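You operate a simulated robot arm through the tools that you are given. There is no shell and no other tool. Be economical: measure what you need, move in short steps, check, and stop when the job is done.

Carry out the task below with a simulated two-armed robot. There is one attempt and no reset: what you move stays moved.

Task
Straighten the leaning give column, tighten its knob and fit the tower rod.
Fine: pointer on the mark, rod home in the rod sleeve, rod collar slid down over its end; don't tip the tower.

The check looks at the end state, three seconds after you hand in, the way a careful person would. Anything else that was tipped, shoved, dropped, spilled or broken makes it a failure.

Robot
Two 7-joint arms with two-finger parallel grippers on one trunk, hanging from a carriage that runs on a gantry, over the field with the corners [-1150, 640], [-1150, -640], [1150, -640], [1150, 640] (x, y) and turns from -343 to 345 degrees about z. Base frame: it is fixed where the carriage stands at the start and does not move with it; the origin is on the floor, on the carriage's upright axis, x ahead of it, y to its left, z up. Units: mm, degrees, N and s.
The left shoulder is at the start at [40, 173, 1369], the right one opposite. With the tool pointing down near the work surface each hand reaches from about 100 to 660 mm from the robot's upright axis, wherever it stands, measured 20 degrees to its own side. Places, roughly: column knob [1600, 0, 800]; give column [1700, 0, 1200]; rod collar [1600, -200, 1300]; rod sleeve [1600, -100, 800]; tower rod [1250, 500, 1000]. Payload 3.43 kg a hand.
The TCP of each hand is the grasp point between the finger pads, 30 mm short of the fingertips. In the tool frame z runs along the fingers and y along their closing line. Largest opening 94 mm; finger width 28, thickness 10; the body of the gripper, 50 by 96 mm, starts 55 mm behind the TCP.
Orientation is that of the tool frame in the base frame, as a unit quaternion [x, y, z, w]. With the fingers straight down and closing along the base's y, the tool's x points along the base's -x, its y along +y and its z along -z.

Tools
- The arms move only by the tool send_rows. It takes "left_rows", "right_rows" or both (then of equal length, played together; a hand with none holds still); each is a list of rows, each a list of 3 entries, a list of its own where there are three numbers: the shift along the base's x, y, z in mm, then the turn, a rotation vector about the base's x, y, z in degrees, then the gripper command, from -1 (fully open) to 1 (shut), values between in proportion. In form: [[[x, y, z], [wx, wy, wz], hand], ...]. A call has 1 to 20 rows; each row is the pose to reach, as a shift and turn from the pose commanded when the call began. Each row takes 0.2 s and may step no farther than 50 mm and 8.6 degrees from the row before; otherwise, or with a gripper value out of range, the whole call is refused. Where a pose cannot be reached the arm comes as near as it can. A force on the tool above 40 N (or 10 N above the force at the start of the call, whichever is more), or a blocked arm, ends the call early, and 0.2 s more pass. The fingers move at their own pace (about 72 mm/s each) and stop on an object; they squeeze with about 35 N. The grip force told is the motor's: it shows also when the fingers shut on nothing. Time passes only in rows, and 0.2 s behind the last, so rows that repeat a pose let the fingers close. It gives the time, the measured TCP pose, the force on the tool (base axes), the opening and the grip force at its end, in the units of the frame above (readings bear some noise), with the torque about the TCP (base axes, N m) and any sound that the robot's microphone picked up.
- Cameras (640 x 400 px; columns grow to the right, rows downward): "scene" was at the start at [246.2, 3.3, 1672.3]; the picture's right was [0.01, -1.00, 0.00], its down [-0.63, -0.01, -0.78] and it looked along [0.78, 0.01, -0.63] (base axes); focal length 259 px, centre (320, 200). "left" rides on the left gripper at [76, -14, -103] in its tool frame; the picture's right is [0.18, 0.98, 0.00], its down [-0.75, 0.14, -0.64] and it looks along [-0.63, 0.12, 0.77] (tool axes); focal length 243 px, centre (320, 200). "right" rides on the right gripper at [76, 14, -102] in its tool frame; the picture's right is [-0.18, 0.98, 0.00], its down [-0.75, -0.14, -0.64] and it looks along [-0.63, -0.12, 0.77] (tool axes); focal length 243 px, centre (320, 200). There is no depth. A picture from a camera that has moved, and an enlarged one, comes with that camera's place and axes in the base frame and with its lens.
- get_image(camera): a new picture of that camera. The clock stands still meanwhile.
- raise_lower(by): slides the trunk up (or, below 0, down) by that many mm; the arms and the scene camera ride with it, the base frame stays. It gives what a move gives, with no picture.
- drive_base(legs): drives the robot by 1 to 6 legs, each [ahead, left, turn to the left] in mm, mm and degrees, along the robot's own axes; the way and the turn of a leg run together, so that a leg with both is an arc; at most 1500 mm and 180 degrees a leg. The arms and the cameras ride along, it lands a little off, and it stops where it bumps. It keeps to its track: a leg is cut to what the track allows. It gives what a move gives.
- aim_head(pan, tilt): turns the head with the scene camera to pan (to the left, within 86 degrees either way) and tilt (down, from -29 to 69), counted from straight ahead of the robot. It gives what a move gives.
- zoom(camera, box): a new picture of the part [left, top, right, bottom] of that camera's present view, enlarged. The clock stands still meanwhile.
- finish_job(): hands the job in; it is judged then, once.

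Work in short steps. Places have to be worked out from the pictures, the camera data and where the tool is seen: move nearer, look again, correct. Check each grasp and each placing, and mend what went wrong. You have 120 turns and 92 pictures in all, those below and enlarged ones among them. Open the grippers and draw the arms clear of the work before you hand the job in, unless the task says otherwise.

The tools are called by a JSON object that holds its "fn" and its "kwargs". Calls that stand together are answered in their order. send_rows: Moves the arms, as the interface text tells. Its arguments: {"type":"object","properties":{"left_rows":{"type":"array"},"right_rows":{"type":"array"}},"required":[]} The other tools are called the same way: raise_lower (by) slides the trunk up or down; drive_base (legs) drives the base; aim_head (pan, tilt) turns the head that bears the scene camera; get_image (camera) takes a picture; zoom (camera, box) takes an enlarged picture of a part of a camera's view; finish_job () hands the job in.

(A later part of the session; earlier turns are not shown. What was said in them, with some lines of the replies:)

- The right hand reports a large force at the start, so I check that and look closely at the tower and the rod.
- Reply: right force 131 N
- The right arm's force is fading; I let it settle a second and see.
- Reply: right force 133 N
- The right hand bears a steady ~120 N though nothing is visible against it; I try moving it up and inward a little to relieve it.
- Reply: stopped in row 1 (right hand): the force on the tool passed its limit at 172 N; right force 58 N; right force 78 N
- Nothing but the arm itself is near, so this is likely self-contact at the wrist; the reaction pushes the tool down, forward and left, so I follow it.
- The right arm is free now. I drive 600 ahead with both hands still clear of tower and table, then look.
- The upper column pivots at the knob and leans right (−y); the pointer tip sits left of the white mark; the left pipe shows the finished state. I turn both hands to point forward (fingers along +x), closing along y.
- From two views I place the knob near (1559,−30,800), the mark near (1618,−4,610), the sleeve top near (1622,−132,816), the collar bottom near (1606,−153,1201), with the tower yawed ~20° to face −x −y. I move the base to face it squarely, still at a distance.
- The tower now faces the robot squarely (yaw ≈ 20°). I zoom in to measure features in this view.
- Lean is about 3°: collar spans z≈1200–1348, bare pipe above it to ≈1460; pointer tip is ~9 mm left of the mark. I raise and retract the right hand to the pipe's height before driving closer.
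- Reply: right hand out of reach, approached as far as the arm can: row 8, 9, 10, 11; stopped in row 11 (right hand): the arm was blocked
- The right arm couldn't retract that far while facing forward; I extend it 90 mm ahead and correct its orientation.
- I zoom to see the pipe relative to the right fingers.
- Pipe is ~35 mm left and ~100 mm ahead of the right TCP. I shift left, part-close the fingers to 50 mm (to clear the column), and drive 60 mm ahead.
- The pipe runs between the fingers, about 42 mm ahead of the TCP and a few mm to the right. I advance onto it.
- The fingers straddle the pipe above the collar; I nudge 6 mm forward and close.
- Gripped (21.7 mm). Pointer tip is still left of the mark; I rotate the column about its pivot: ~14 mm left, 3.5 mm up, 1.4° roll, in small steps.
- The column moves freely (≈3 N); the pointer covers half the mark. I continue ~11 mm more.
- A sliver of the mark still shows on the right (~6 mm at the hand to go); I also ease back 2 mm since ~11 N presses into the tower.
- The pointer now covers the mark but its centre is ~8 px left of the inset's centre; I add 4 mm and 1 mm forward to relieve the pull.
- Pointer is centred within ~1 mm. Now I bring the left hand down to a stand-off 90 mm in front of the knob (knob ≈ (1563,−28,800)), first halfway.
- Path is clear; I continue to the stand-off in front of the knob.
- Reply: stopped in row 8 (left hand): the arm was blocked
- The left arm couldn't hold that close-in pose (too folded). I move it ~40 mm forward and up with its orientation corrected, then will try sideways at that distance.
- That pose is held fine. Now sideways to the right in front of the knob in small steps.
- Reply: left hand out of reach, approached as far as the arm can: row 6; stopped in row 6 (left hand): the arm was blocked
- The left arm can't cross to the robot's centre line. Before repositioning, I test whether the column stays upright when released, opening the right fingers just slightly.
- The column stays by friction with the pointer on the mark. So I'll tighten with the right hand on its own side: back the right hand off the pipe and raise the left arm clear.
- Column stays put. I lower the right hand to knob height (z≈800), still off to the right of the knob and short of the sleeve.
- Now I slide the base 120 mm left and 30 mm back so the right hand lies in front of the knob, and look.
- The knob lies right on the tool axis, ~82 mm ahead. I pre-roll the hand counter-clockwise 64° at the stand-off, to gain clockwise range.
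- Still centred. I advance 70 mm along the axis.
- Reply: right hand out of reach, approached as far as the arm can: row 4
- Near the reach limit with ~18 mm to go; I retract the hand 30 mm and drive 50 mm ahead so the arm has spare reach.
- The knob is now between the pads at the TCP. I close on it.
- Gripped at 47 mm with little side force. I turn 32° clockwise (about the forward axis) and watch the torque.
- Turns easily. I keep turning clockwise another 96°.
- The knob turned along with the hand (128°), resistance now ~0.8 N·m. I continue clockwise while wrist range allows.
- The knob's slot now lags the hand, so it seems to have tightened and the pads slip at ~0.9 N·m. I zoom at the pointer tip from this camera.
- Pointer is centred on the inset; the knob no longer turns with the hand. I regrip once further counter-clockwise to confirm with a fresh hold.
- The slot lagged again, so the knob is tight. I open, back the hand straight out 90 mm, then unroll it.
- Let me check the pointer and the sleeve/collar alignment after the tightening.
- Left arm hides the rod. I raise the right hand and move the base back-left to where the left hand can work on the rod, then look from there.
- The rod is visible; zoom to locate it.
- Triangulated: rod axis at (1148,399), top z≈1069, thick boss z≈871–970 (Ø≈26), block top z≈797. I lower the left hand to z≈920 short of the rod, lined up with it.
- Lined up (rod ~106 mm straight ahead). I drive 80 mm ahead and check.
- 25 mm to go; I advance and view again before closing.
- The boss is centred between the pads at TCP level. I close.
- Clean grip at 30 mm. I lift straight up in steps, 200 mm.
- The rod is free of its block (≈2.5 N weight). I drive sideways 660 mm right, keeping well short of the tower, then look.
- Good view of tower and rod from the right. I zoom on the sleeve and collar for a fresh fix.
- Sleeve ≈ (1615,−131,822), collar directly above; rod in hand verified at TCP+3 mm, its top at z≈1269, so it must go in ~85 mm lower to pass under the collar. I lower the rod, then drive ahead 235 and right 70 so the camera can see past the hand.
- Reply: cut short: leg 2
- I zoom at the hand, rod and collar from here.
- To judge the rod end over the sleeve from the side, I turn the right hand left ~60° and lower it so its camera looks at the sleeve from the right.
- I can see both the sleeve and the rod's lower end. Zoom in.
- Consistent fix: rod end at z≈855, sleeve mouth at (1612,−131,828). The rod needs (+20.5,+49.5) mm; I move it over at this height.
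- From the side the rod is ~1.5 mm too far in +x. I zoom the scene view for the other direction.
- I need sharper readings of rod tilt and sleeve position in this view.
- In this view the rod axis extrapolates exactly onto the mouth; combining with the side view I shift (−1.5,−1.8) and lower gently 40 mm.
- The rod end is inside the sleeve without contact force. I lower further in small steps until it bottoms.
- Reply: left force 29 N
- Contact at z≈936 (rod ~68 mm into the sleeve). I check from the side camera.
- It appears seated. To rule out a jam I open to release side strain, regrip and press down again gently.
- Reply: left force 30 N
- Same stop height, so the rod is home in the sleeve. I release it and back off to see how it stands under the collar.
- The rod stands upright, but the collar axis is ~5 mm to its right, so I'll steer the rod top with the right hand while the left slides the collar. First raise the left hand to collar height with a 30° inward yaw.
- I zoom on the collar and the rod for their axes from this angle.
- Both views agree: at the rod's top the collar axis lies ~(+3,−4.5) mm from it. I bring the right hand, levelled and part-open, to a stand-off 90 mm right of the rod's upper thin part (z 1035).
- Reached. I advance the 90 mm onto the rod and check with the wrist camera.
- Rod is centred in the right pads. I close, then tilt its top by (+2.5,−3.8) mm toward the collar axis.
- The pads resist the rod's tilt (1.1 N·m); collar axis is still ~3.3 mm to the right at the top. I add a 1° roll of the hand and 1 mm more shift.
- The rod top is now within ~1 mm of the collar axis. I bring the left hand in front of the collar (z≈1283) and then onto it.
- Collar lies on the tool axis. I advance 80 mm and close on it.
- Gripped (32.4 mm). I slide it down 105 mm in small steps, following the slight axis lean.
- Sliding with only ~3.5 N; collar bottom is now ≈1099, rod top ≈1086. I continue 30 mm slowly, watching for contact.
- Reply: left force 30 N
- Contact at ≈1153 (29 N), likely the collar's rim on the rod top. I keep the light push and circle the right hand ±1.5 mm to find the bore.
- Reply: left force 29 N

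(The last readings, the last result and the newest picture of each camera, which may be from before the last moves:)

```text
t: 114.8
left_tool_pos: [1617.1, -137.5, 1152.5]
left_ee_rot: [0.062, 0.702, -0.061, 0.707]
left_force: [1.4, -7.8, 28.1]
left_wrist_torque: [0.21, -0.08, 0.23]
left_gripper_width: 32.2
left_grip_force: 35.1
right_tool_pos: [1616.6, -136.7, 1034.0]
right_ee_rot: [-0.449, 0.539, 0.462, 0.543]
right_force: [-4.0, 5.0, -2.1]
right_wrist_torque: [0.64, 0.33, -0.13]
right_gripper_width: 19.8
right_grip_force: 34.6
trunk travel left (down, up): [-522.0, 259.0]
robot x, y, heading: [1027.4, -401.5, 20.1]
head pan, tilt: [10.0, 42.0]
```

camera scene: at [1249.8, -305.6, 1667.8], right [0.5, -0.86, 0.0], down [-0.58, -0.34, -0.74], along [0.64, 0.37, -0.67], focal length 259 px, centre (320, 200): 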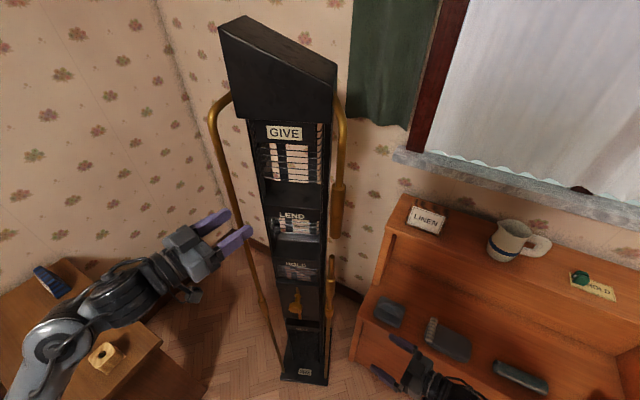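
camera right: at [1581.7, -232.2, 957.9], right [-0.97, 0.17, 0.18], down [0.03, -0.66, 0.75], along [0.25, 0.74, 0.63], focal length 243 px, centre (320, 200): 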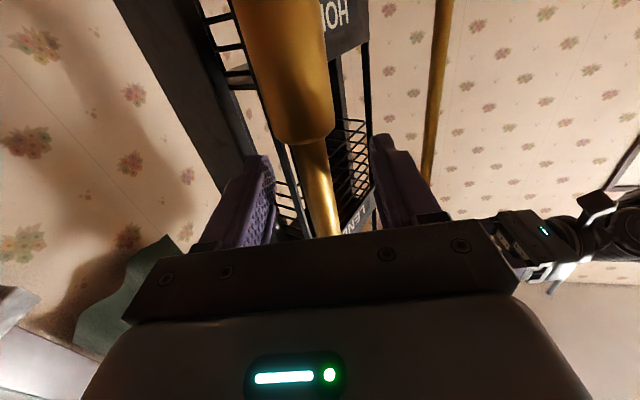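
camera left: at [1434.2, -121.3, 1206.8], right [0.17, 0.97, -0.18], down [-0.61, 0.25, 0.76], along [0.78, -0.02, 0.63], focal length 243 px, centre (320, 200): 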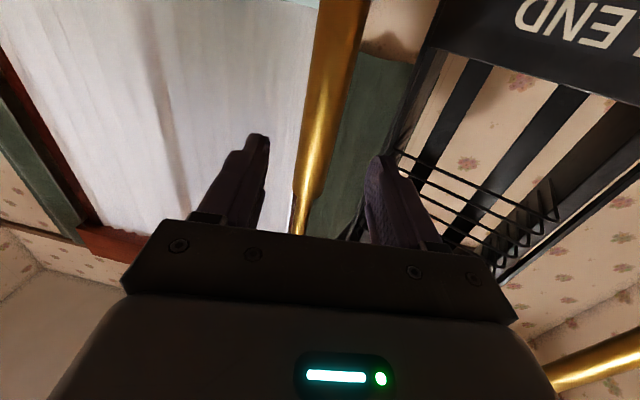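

No further drop. I release the left hand and back off to see where the collar sits relative to the rod end.

{"fn": "send_rows", "kwargs": {"left_rows": [[[0, 0, 4], [0, 0, 0], 1], [[0, 0, 6], [0, 0, 0], 0.2], [[0, 0, 6], [0, 0, 0], -0.3], [[0, 0, 6], [0, 0, 0], -0.3], [[-20, 3.5, 6], [0, 0, 0], -0.3], [[-45, 8, 6], [0, 0, 0], -0.3], [[-75, 13, 6], [0, 0, 0], -0.3], [[-95, 40, 6], [0, 0, 0], -0.3], [[-100, 80, 6], [0, 0, 0], -0.3], [[-100, 80, 6], [0, 0, 0], -0.3]]}}

{"fn": "zoom", "kwargs": {"camera": "scene", "box": [300, 205, 360, 290]}}

```text
t: 117.0
left_tool_pos: [1515.3, -56.2, 1155.2]
left_ee_rot: [0.061, 0.705, -0.06, 0.704]
left_force: [0.3, -0.8, -0.7]
left_wrist_torque: [-0.04, 0.03, 0.01]
left_gripper_width: 61.3
left_grip_force: 0.1
right_tool_pos: [1615.9, -136.4, 1034.1]
right_ee_rot: [-0.448, 0.539, 0.462, 0.544]
right_force: [-2.8, 3.2, 3.8]
right_wrist_torque: [0.3, 0.31, -0.15]
right_gripper_width: 19.9
right_grip_force: 35.3
trunk travel left (down, up): [-522.0, 259.0]
robot x, y, heading: [1028.0, -405.4, 20.2]
head pan, tilt: [10.0, 42.0]
```

```text
4.71 times, centred on (330, 248) of scene
camera zoom: at [1249.8, -305.3, 1667.8], right [0.5, -0.86, 0.0], down [-0.58, -0.34, -0.74], along [0.64, 0.37, -0.67], focal length 1218 px, centre (273, -24)
```

zoom: 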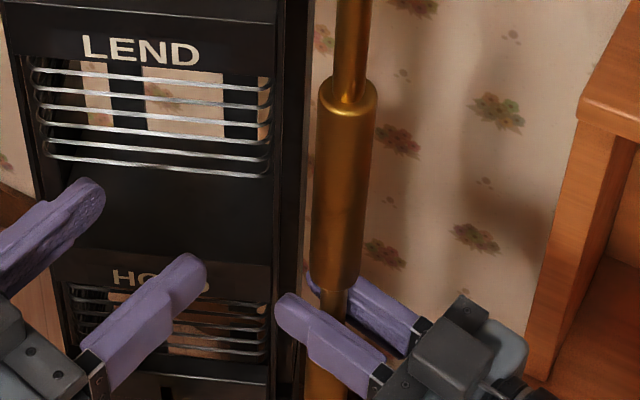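

Measured against the right hand, the rod top was ~35 mm above the collar's present lower edge, so the collar is over the rod's end. I release and withdraw the right hand so the rod can settle, then try the collar further.

{"fn": "send_rows", "kwargs": {"right_rows": [[[0, 0, 0], [0, 0, 0], 0.3], [[0, 0, 0], [0, 0, 0], -0.1], [[0, 0, 0], [0, 0, 0], -0.28], [[0, 0, 0], [0, 0, 0], -0.28], [[-5, -25, 0], [0, 0, 0], -0.28], [[-10, -55, 0], [0, 0, 0], -0.28], [[-16, -95, 0], [0, 0, 0], -0.28], [[-16, -140, 0], [0, 0, 0], -0.28], [[-16, -180, 0], [0, 0, 0], -0.28]]}}

{"fn": "send_rows", "kwargs": {"left_rows": [[[0, -20, 5], [0, 0, 0], -0.3], [[5, -60, 10], [0, 0, 0], -0.3], [[25, -68, 10], [0, 0, 0], -0.3], [[50, -72, 10], [0, 0, 0], -0.3], [[75, -77, 10], [0, 0, 0], -0.3], [[101, -81.5, 10], [0, 0, 0], -0.3], [[101, -81.5, 10], [0, 0, 0], 0.3], [[101, -81.5, 10], [0, 0, 0], 1], [[101, -81.5, 10], [0, 0, 0], 1]]}}

```text
t: 119.0
left_tool_pos: [1516.2, -58.6, 1153.7]
left_ee_rot: [0.062, 0.705, -0.062, 0.703]
left_force: [0.9, -0.3, 0.9]
left_wrist_torque: [-0.04, 0.05, 0.04]
left_gripper_width: 61.0
left_grip_force: 0.1
right_tool_pos: [1597.5, -319.0, 1033.7]
right_ee_rot: [-0.449, 0.539, 0.462, 0.542]
right_force: [-0.1, 0.4, 0.0]
right_wrist_torque: [-0.01, -0.03, -0.01]
right_gripper_width: 60.0
right_grip_force: 0.0
trunk travel left (down, up): [-522.0, 259.0]
robot x, y, heading: [1028.5, -403.6, 20.3]
head pan, tilt: [10.0, 42.0]
```

```text
t: 121.0
left_tool_pos: [1617.0, -139.1, 1165.1]
left_ee_rot: [0.062, 0.706, -0.061, 0.703]
left_force: [3.7, 3.9, -0.5]
left_wrist_torque: [0.32, -0.04, 0.25]
left_gripper_width: 32.4
left_grip_force: 35.1
right_tool_pos: [1599.3, -316.6, 1033.8]
right_ee_rot: [-0.449, 0.538, 0.463, 0.543]
right_force: [0.6, 0.0, 0.8]
right_wrist_torque: [0.01, -0.01, 0.02]
right_gripper_width: 60.3
right_grip_force: 0.0
trunk travel left (down, up): [-522.0, 259.0]
robot x, y, heading: [1027.1, -408.7, 20.0]
head pan, tilt: [10.0, 42.0]
```

Collar regripped. I press it down gently and see whether it moves further with the rod free.

{"fn": "send_rows", "kwargs": {"left_rows": [[[0, 0, -2], [0, 0, 0], 1], [[0, 0, -4], [0, 0, 0], 1], [[0, 0, -6], [0, 0, 0], 1], [[0, 0, -8], [0, 0, 0], 1], [[0, 0, -8], [0, 0, 0], 1], [[0, 0, -8], [0, 0, 0], 1]]}}

{"fn": "zoom", "kwargs": {"camera": "scene", "box": [295, 195, 365, 330]}}

```text
t: 122.4
left_tool_pos: [1617.2, -137.8, 1160.5]
left_ee_rot: [0.063, 0.702, -0.061, 0.707]
left_force: [-3.8, 2.2, 28.5]
left_wrist_torque: [0.23, 0.05, 0.18]
left_gripper_width: 32.5
left_grip_force: 35.1
right_tool_pos: [1600.9, -316.9, 1034.9]
right_ee_rot: [-0.448, 0.539, 0.462, 0.544]
right_force: [0.5, -0.3, -1.0]
right_wrist_torque: [-0.01, 0.01, -0.05]
right_gripper_width: 60.0
right_grip_force: 0.2
trunk travel left (down, up): [-522.0, 259.0]
robot x, y, heading: [1025.2, -406.0, 20.3]
head pan, tilt: [10.0, 42.0]
```

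```text
2.96 times, centred on (330, 262) of scene
camera zoom: at [1250.7, -305.1, 1668.3], right [0.5, -0.86, 0.0], down [-0.58, -0.34, -0.74], along [0.64, 0.37, -0.67], focal length 767 px, centre (290, 15)
```

zoom: 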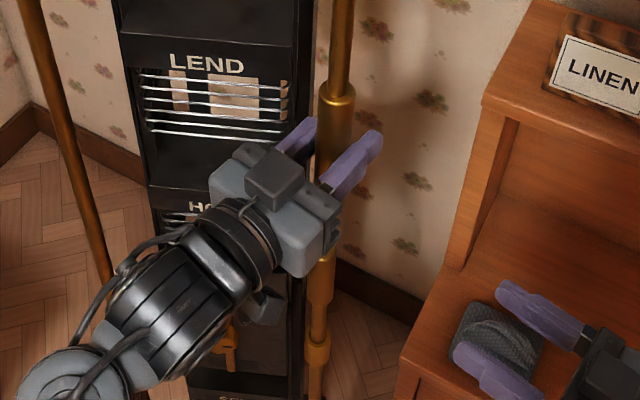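

The collar holds at a firm stop (hand slips at ~29 N both times, rod free), so it's fully down. I release, withdraw the left hand and check.

{"fn": "send_rows", "kwargs": {"left_rows": [[[0, 0, -2], [0, 0, 0], 1], [[0, 0, 0], [0, 0, 0], 0.2], [[0, 0, 0], [0, 0, 0], -0.3], [[0, 0, 0], [0, 0, 0], -0.3], [[-20, 3.5, 0], [0, 0, 0], -0.3], [[-45, 8, 0], [0, 0, 0], -0.3], [[-75, 13, 0], [0, 0, 0], -0.3], [[-100, 35, 0], [0, 0, 0], -0.3], [[-115, 75, 0], [0, 0, 0], -0.3], [[-125, 115, 0], [0, 0, 0], -0.3], [[-130, 150, 0], [0, 0, 0], -0.3]], "right_rows": [[[0, 0, 0], [0, 0, 0], -0.28], [[0, 0, 0], [0, 0, 0], -0.28], [[0, 0, 0], [0, 0, 0], -0.28], [[0, 0, 0], [0, 0, 0], -0.28], [[0, 0, 0], [0, 0, 0], -0.28], [[0, 0, 0], [0, 0, 0], -0.28], [[0, -15, 0], [0, 0, 0], -0.28], [[0, -30, 0], [0, 0, 0], -0.28], [[0, -45, 0], [0, 0, 0], -0.28], [[0, -60, 0], [0, 0, 0], -0.28], [[0, -60, 0], [0, 0, 0], -1]]}}

{"fn": "drive_base", "kwargs": {"legs": [[-150, 0, 0]]}}

{"fn": "get_image", "kwargs": {"camera": "scene"}}

```text
t: 124.8
left_tool_pos: [1486.9, 11.2, 1156.8]
left_ee_rot: [0.062, 0.705, -0.061, 0.704]
left_force: [-0.2, -0.1, 0.4]
left_wrist_torque: [-0.03, 0.0, -0.03]
left_gripper_width: 61.3
left_grip_force: 0.0
right_tool_pos: [1599.8, -376.5, 1034.1]
right_ee_rot: [-0.448, 0.539, 0.462, 0.543]
right_force: [-0.4, 0.0, 0.8]
right_wrist_torque: [0.01, 0.02, 0.0]
right_gripper_width: 93.9
right_grip_force: 0.1
trunk travel left (down, up): [-522.0, 259.0]
robot x, y, heading: [1025.3, -404.1, 19.9]
head pan, tilt: [10.0, 42.0]
```

```text
t: 126.2
left_tool_pos: [1346.4, -41.6, 1154.9]
left_ee_rot: [0.061, 0.705, -0.061, 0.704]
left_force: [0.7, -0.2, 0.6]
left_wrist_torque: [0.03, 0.0, 0.0]
left_gripper_width: 61.2
left_grip_force: 0.0
right_tool_pos: [1458.1, -429.3, 1034.4]
right_ee_rot: [-0.448, 0.54, 0.461, 0.544]
right_force: [-0.3, -0.3, 0.2]
right_wrist_torque: [-0.01, 0.02, 0.0]
right_gripper_width: 94.0
right_grip_force: 0.1
trunk travel left (down, up): [-522.0, 259.0]
robot x, y, heading: [886.0, -456.5, 19.9]
head pan, tilt: [10.0, 42.0]
```

```text
2 pictures are left
camera scene: at [1109.0, -357.6, 1667.6], right [0.5, -0.87, 0.0], down [-0.58, -0.34, -0.74], along [0.64, 0.37, -0.67], focal length 259 px, centre (320, 200)
```

scene: 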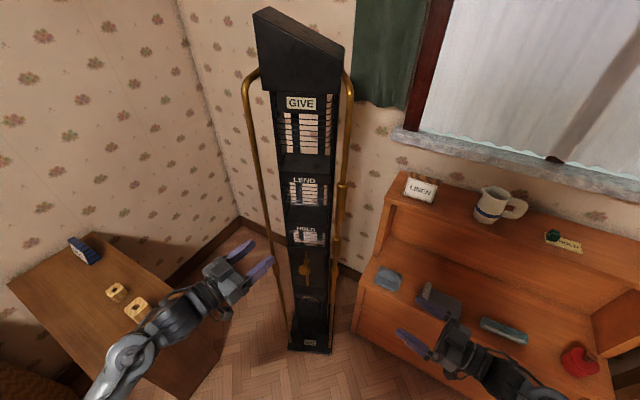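

The tower stands upright and both hands are clear. I zoom on the pipe, collar, rod, sleeve and pointer.

{"fn": "zoom", "kwargs": {"camera": "scene", "box": [280, 175, 360, 325]}}

```text
2.67 times, centred on (320, 250) of scene
camera zoom: at [1109.0, -357.6, 1667.6], right [0.5, -0.87, 0.0], down [-0.58, -0.34, -0.74], along [0.64, 0.37, -0.67], focal length 690 px, centre (320, 67)
```

zoom: 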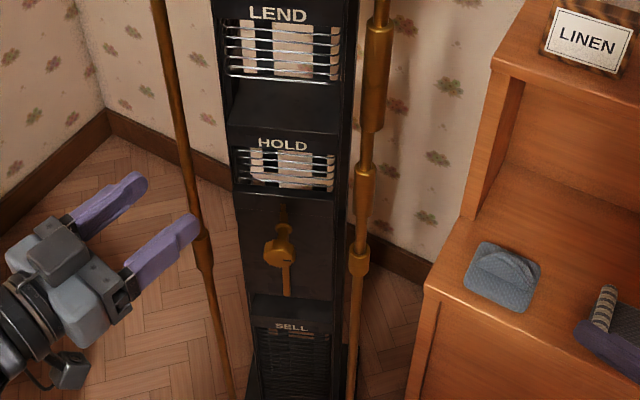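

Pipe, collar, rod and sleeve form one continuous line. One last look at the pointer.

{"fn": "zoom", "kwargs": {"camera": "scene", "box": [295, 260, 325, 290]}}

```text
13.33 times, centred on (310, 275) of scene
camera zoom: at [1109.0, -357.6, 1667.6], right [0.5, -0.87, 0.0], down [-0.58, -0.34, -0.74], along [0.64, 0.37, -0.67], focal length 3452 px, centre (453, -800)
```

zoom: 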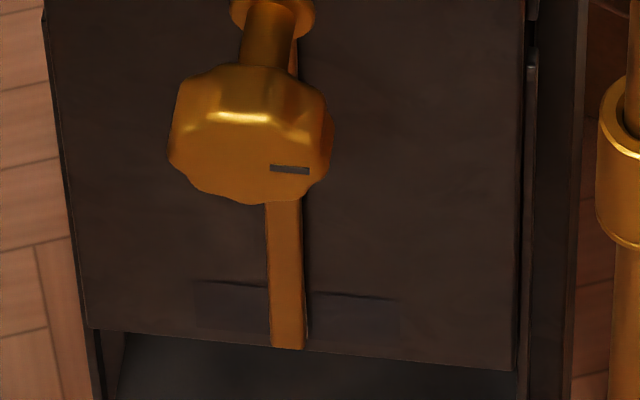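

The pointer covers the mark, the knob is tight, the rod is in its sleeve with the collar over its end, and the hands are open and clear, so I hand in.

{"fn": "finish_job", "kwargs": {}}

```text
The job is handed in.
```

I've handed the job in: the column is straightened, its knob is tight, and the tower rod is fitted. The tower stayed standing, and nothing else looked moved in the last picture.

- **Column:** The pointer covers the mark, but it may sit about 1–2 mm off centre. That would be a remaining lean of about half a degree.
- **Knob:** It stopped turning, and the gripper slipped on it at about 0.9 N·m. A second grip gave the same result.
- **Rod:** It is about 45 mm into the sleeve and would not go deeper under about 29 N, so I take it to be home.
- **Collar:** It slid down easily, then stopped firmly with about 35 mm over the rod's end. It would not go further under about 29 N, even with the rod let go. There is still a gap between it and the thick part of the rod.

Both grippers are open and clear of the tower.
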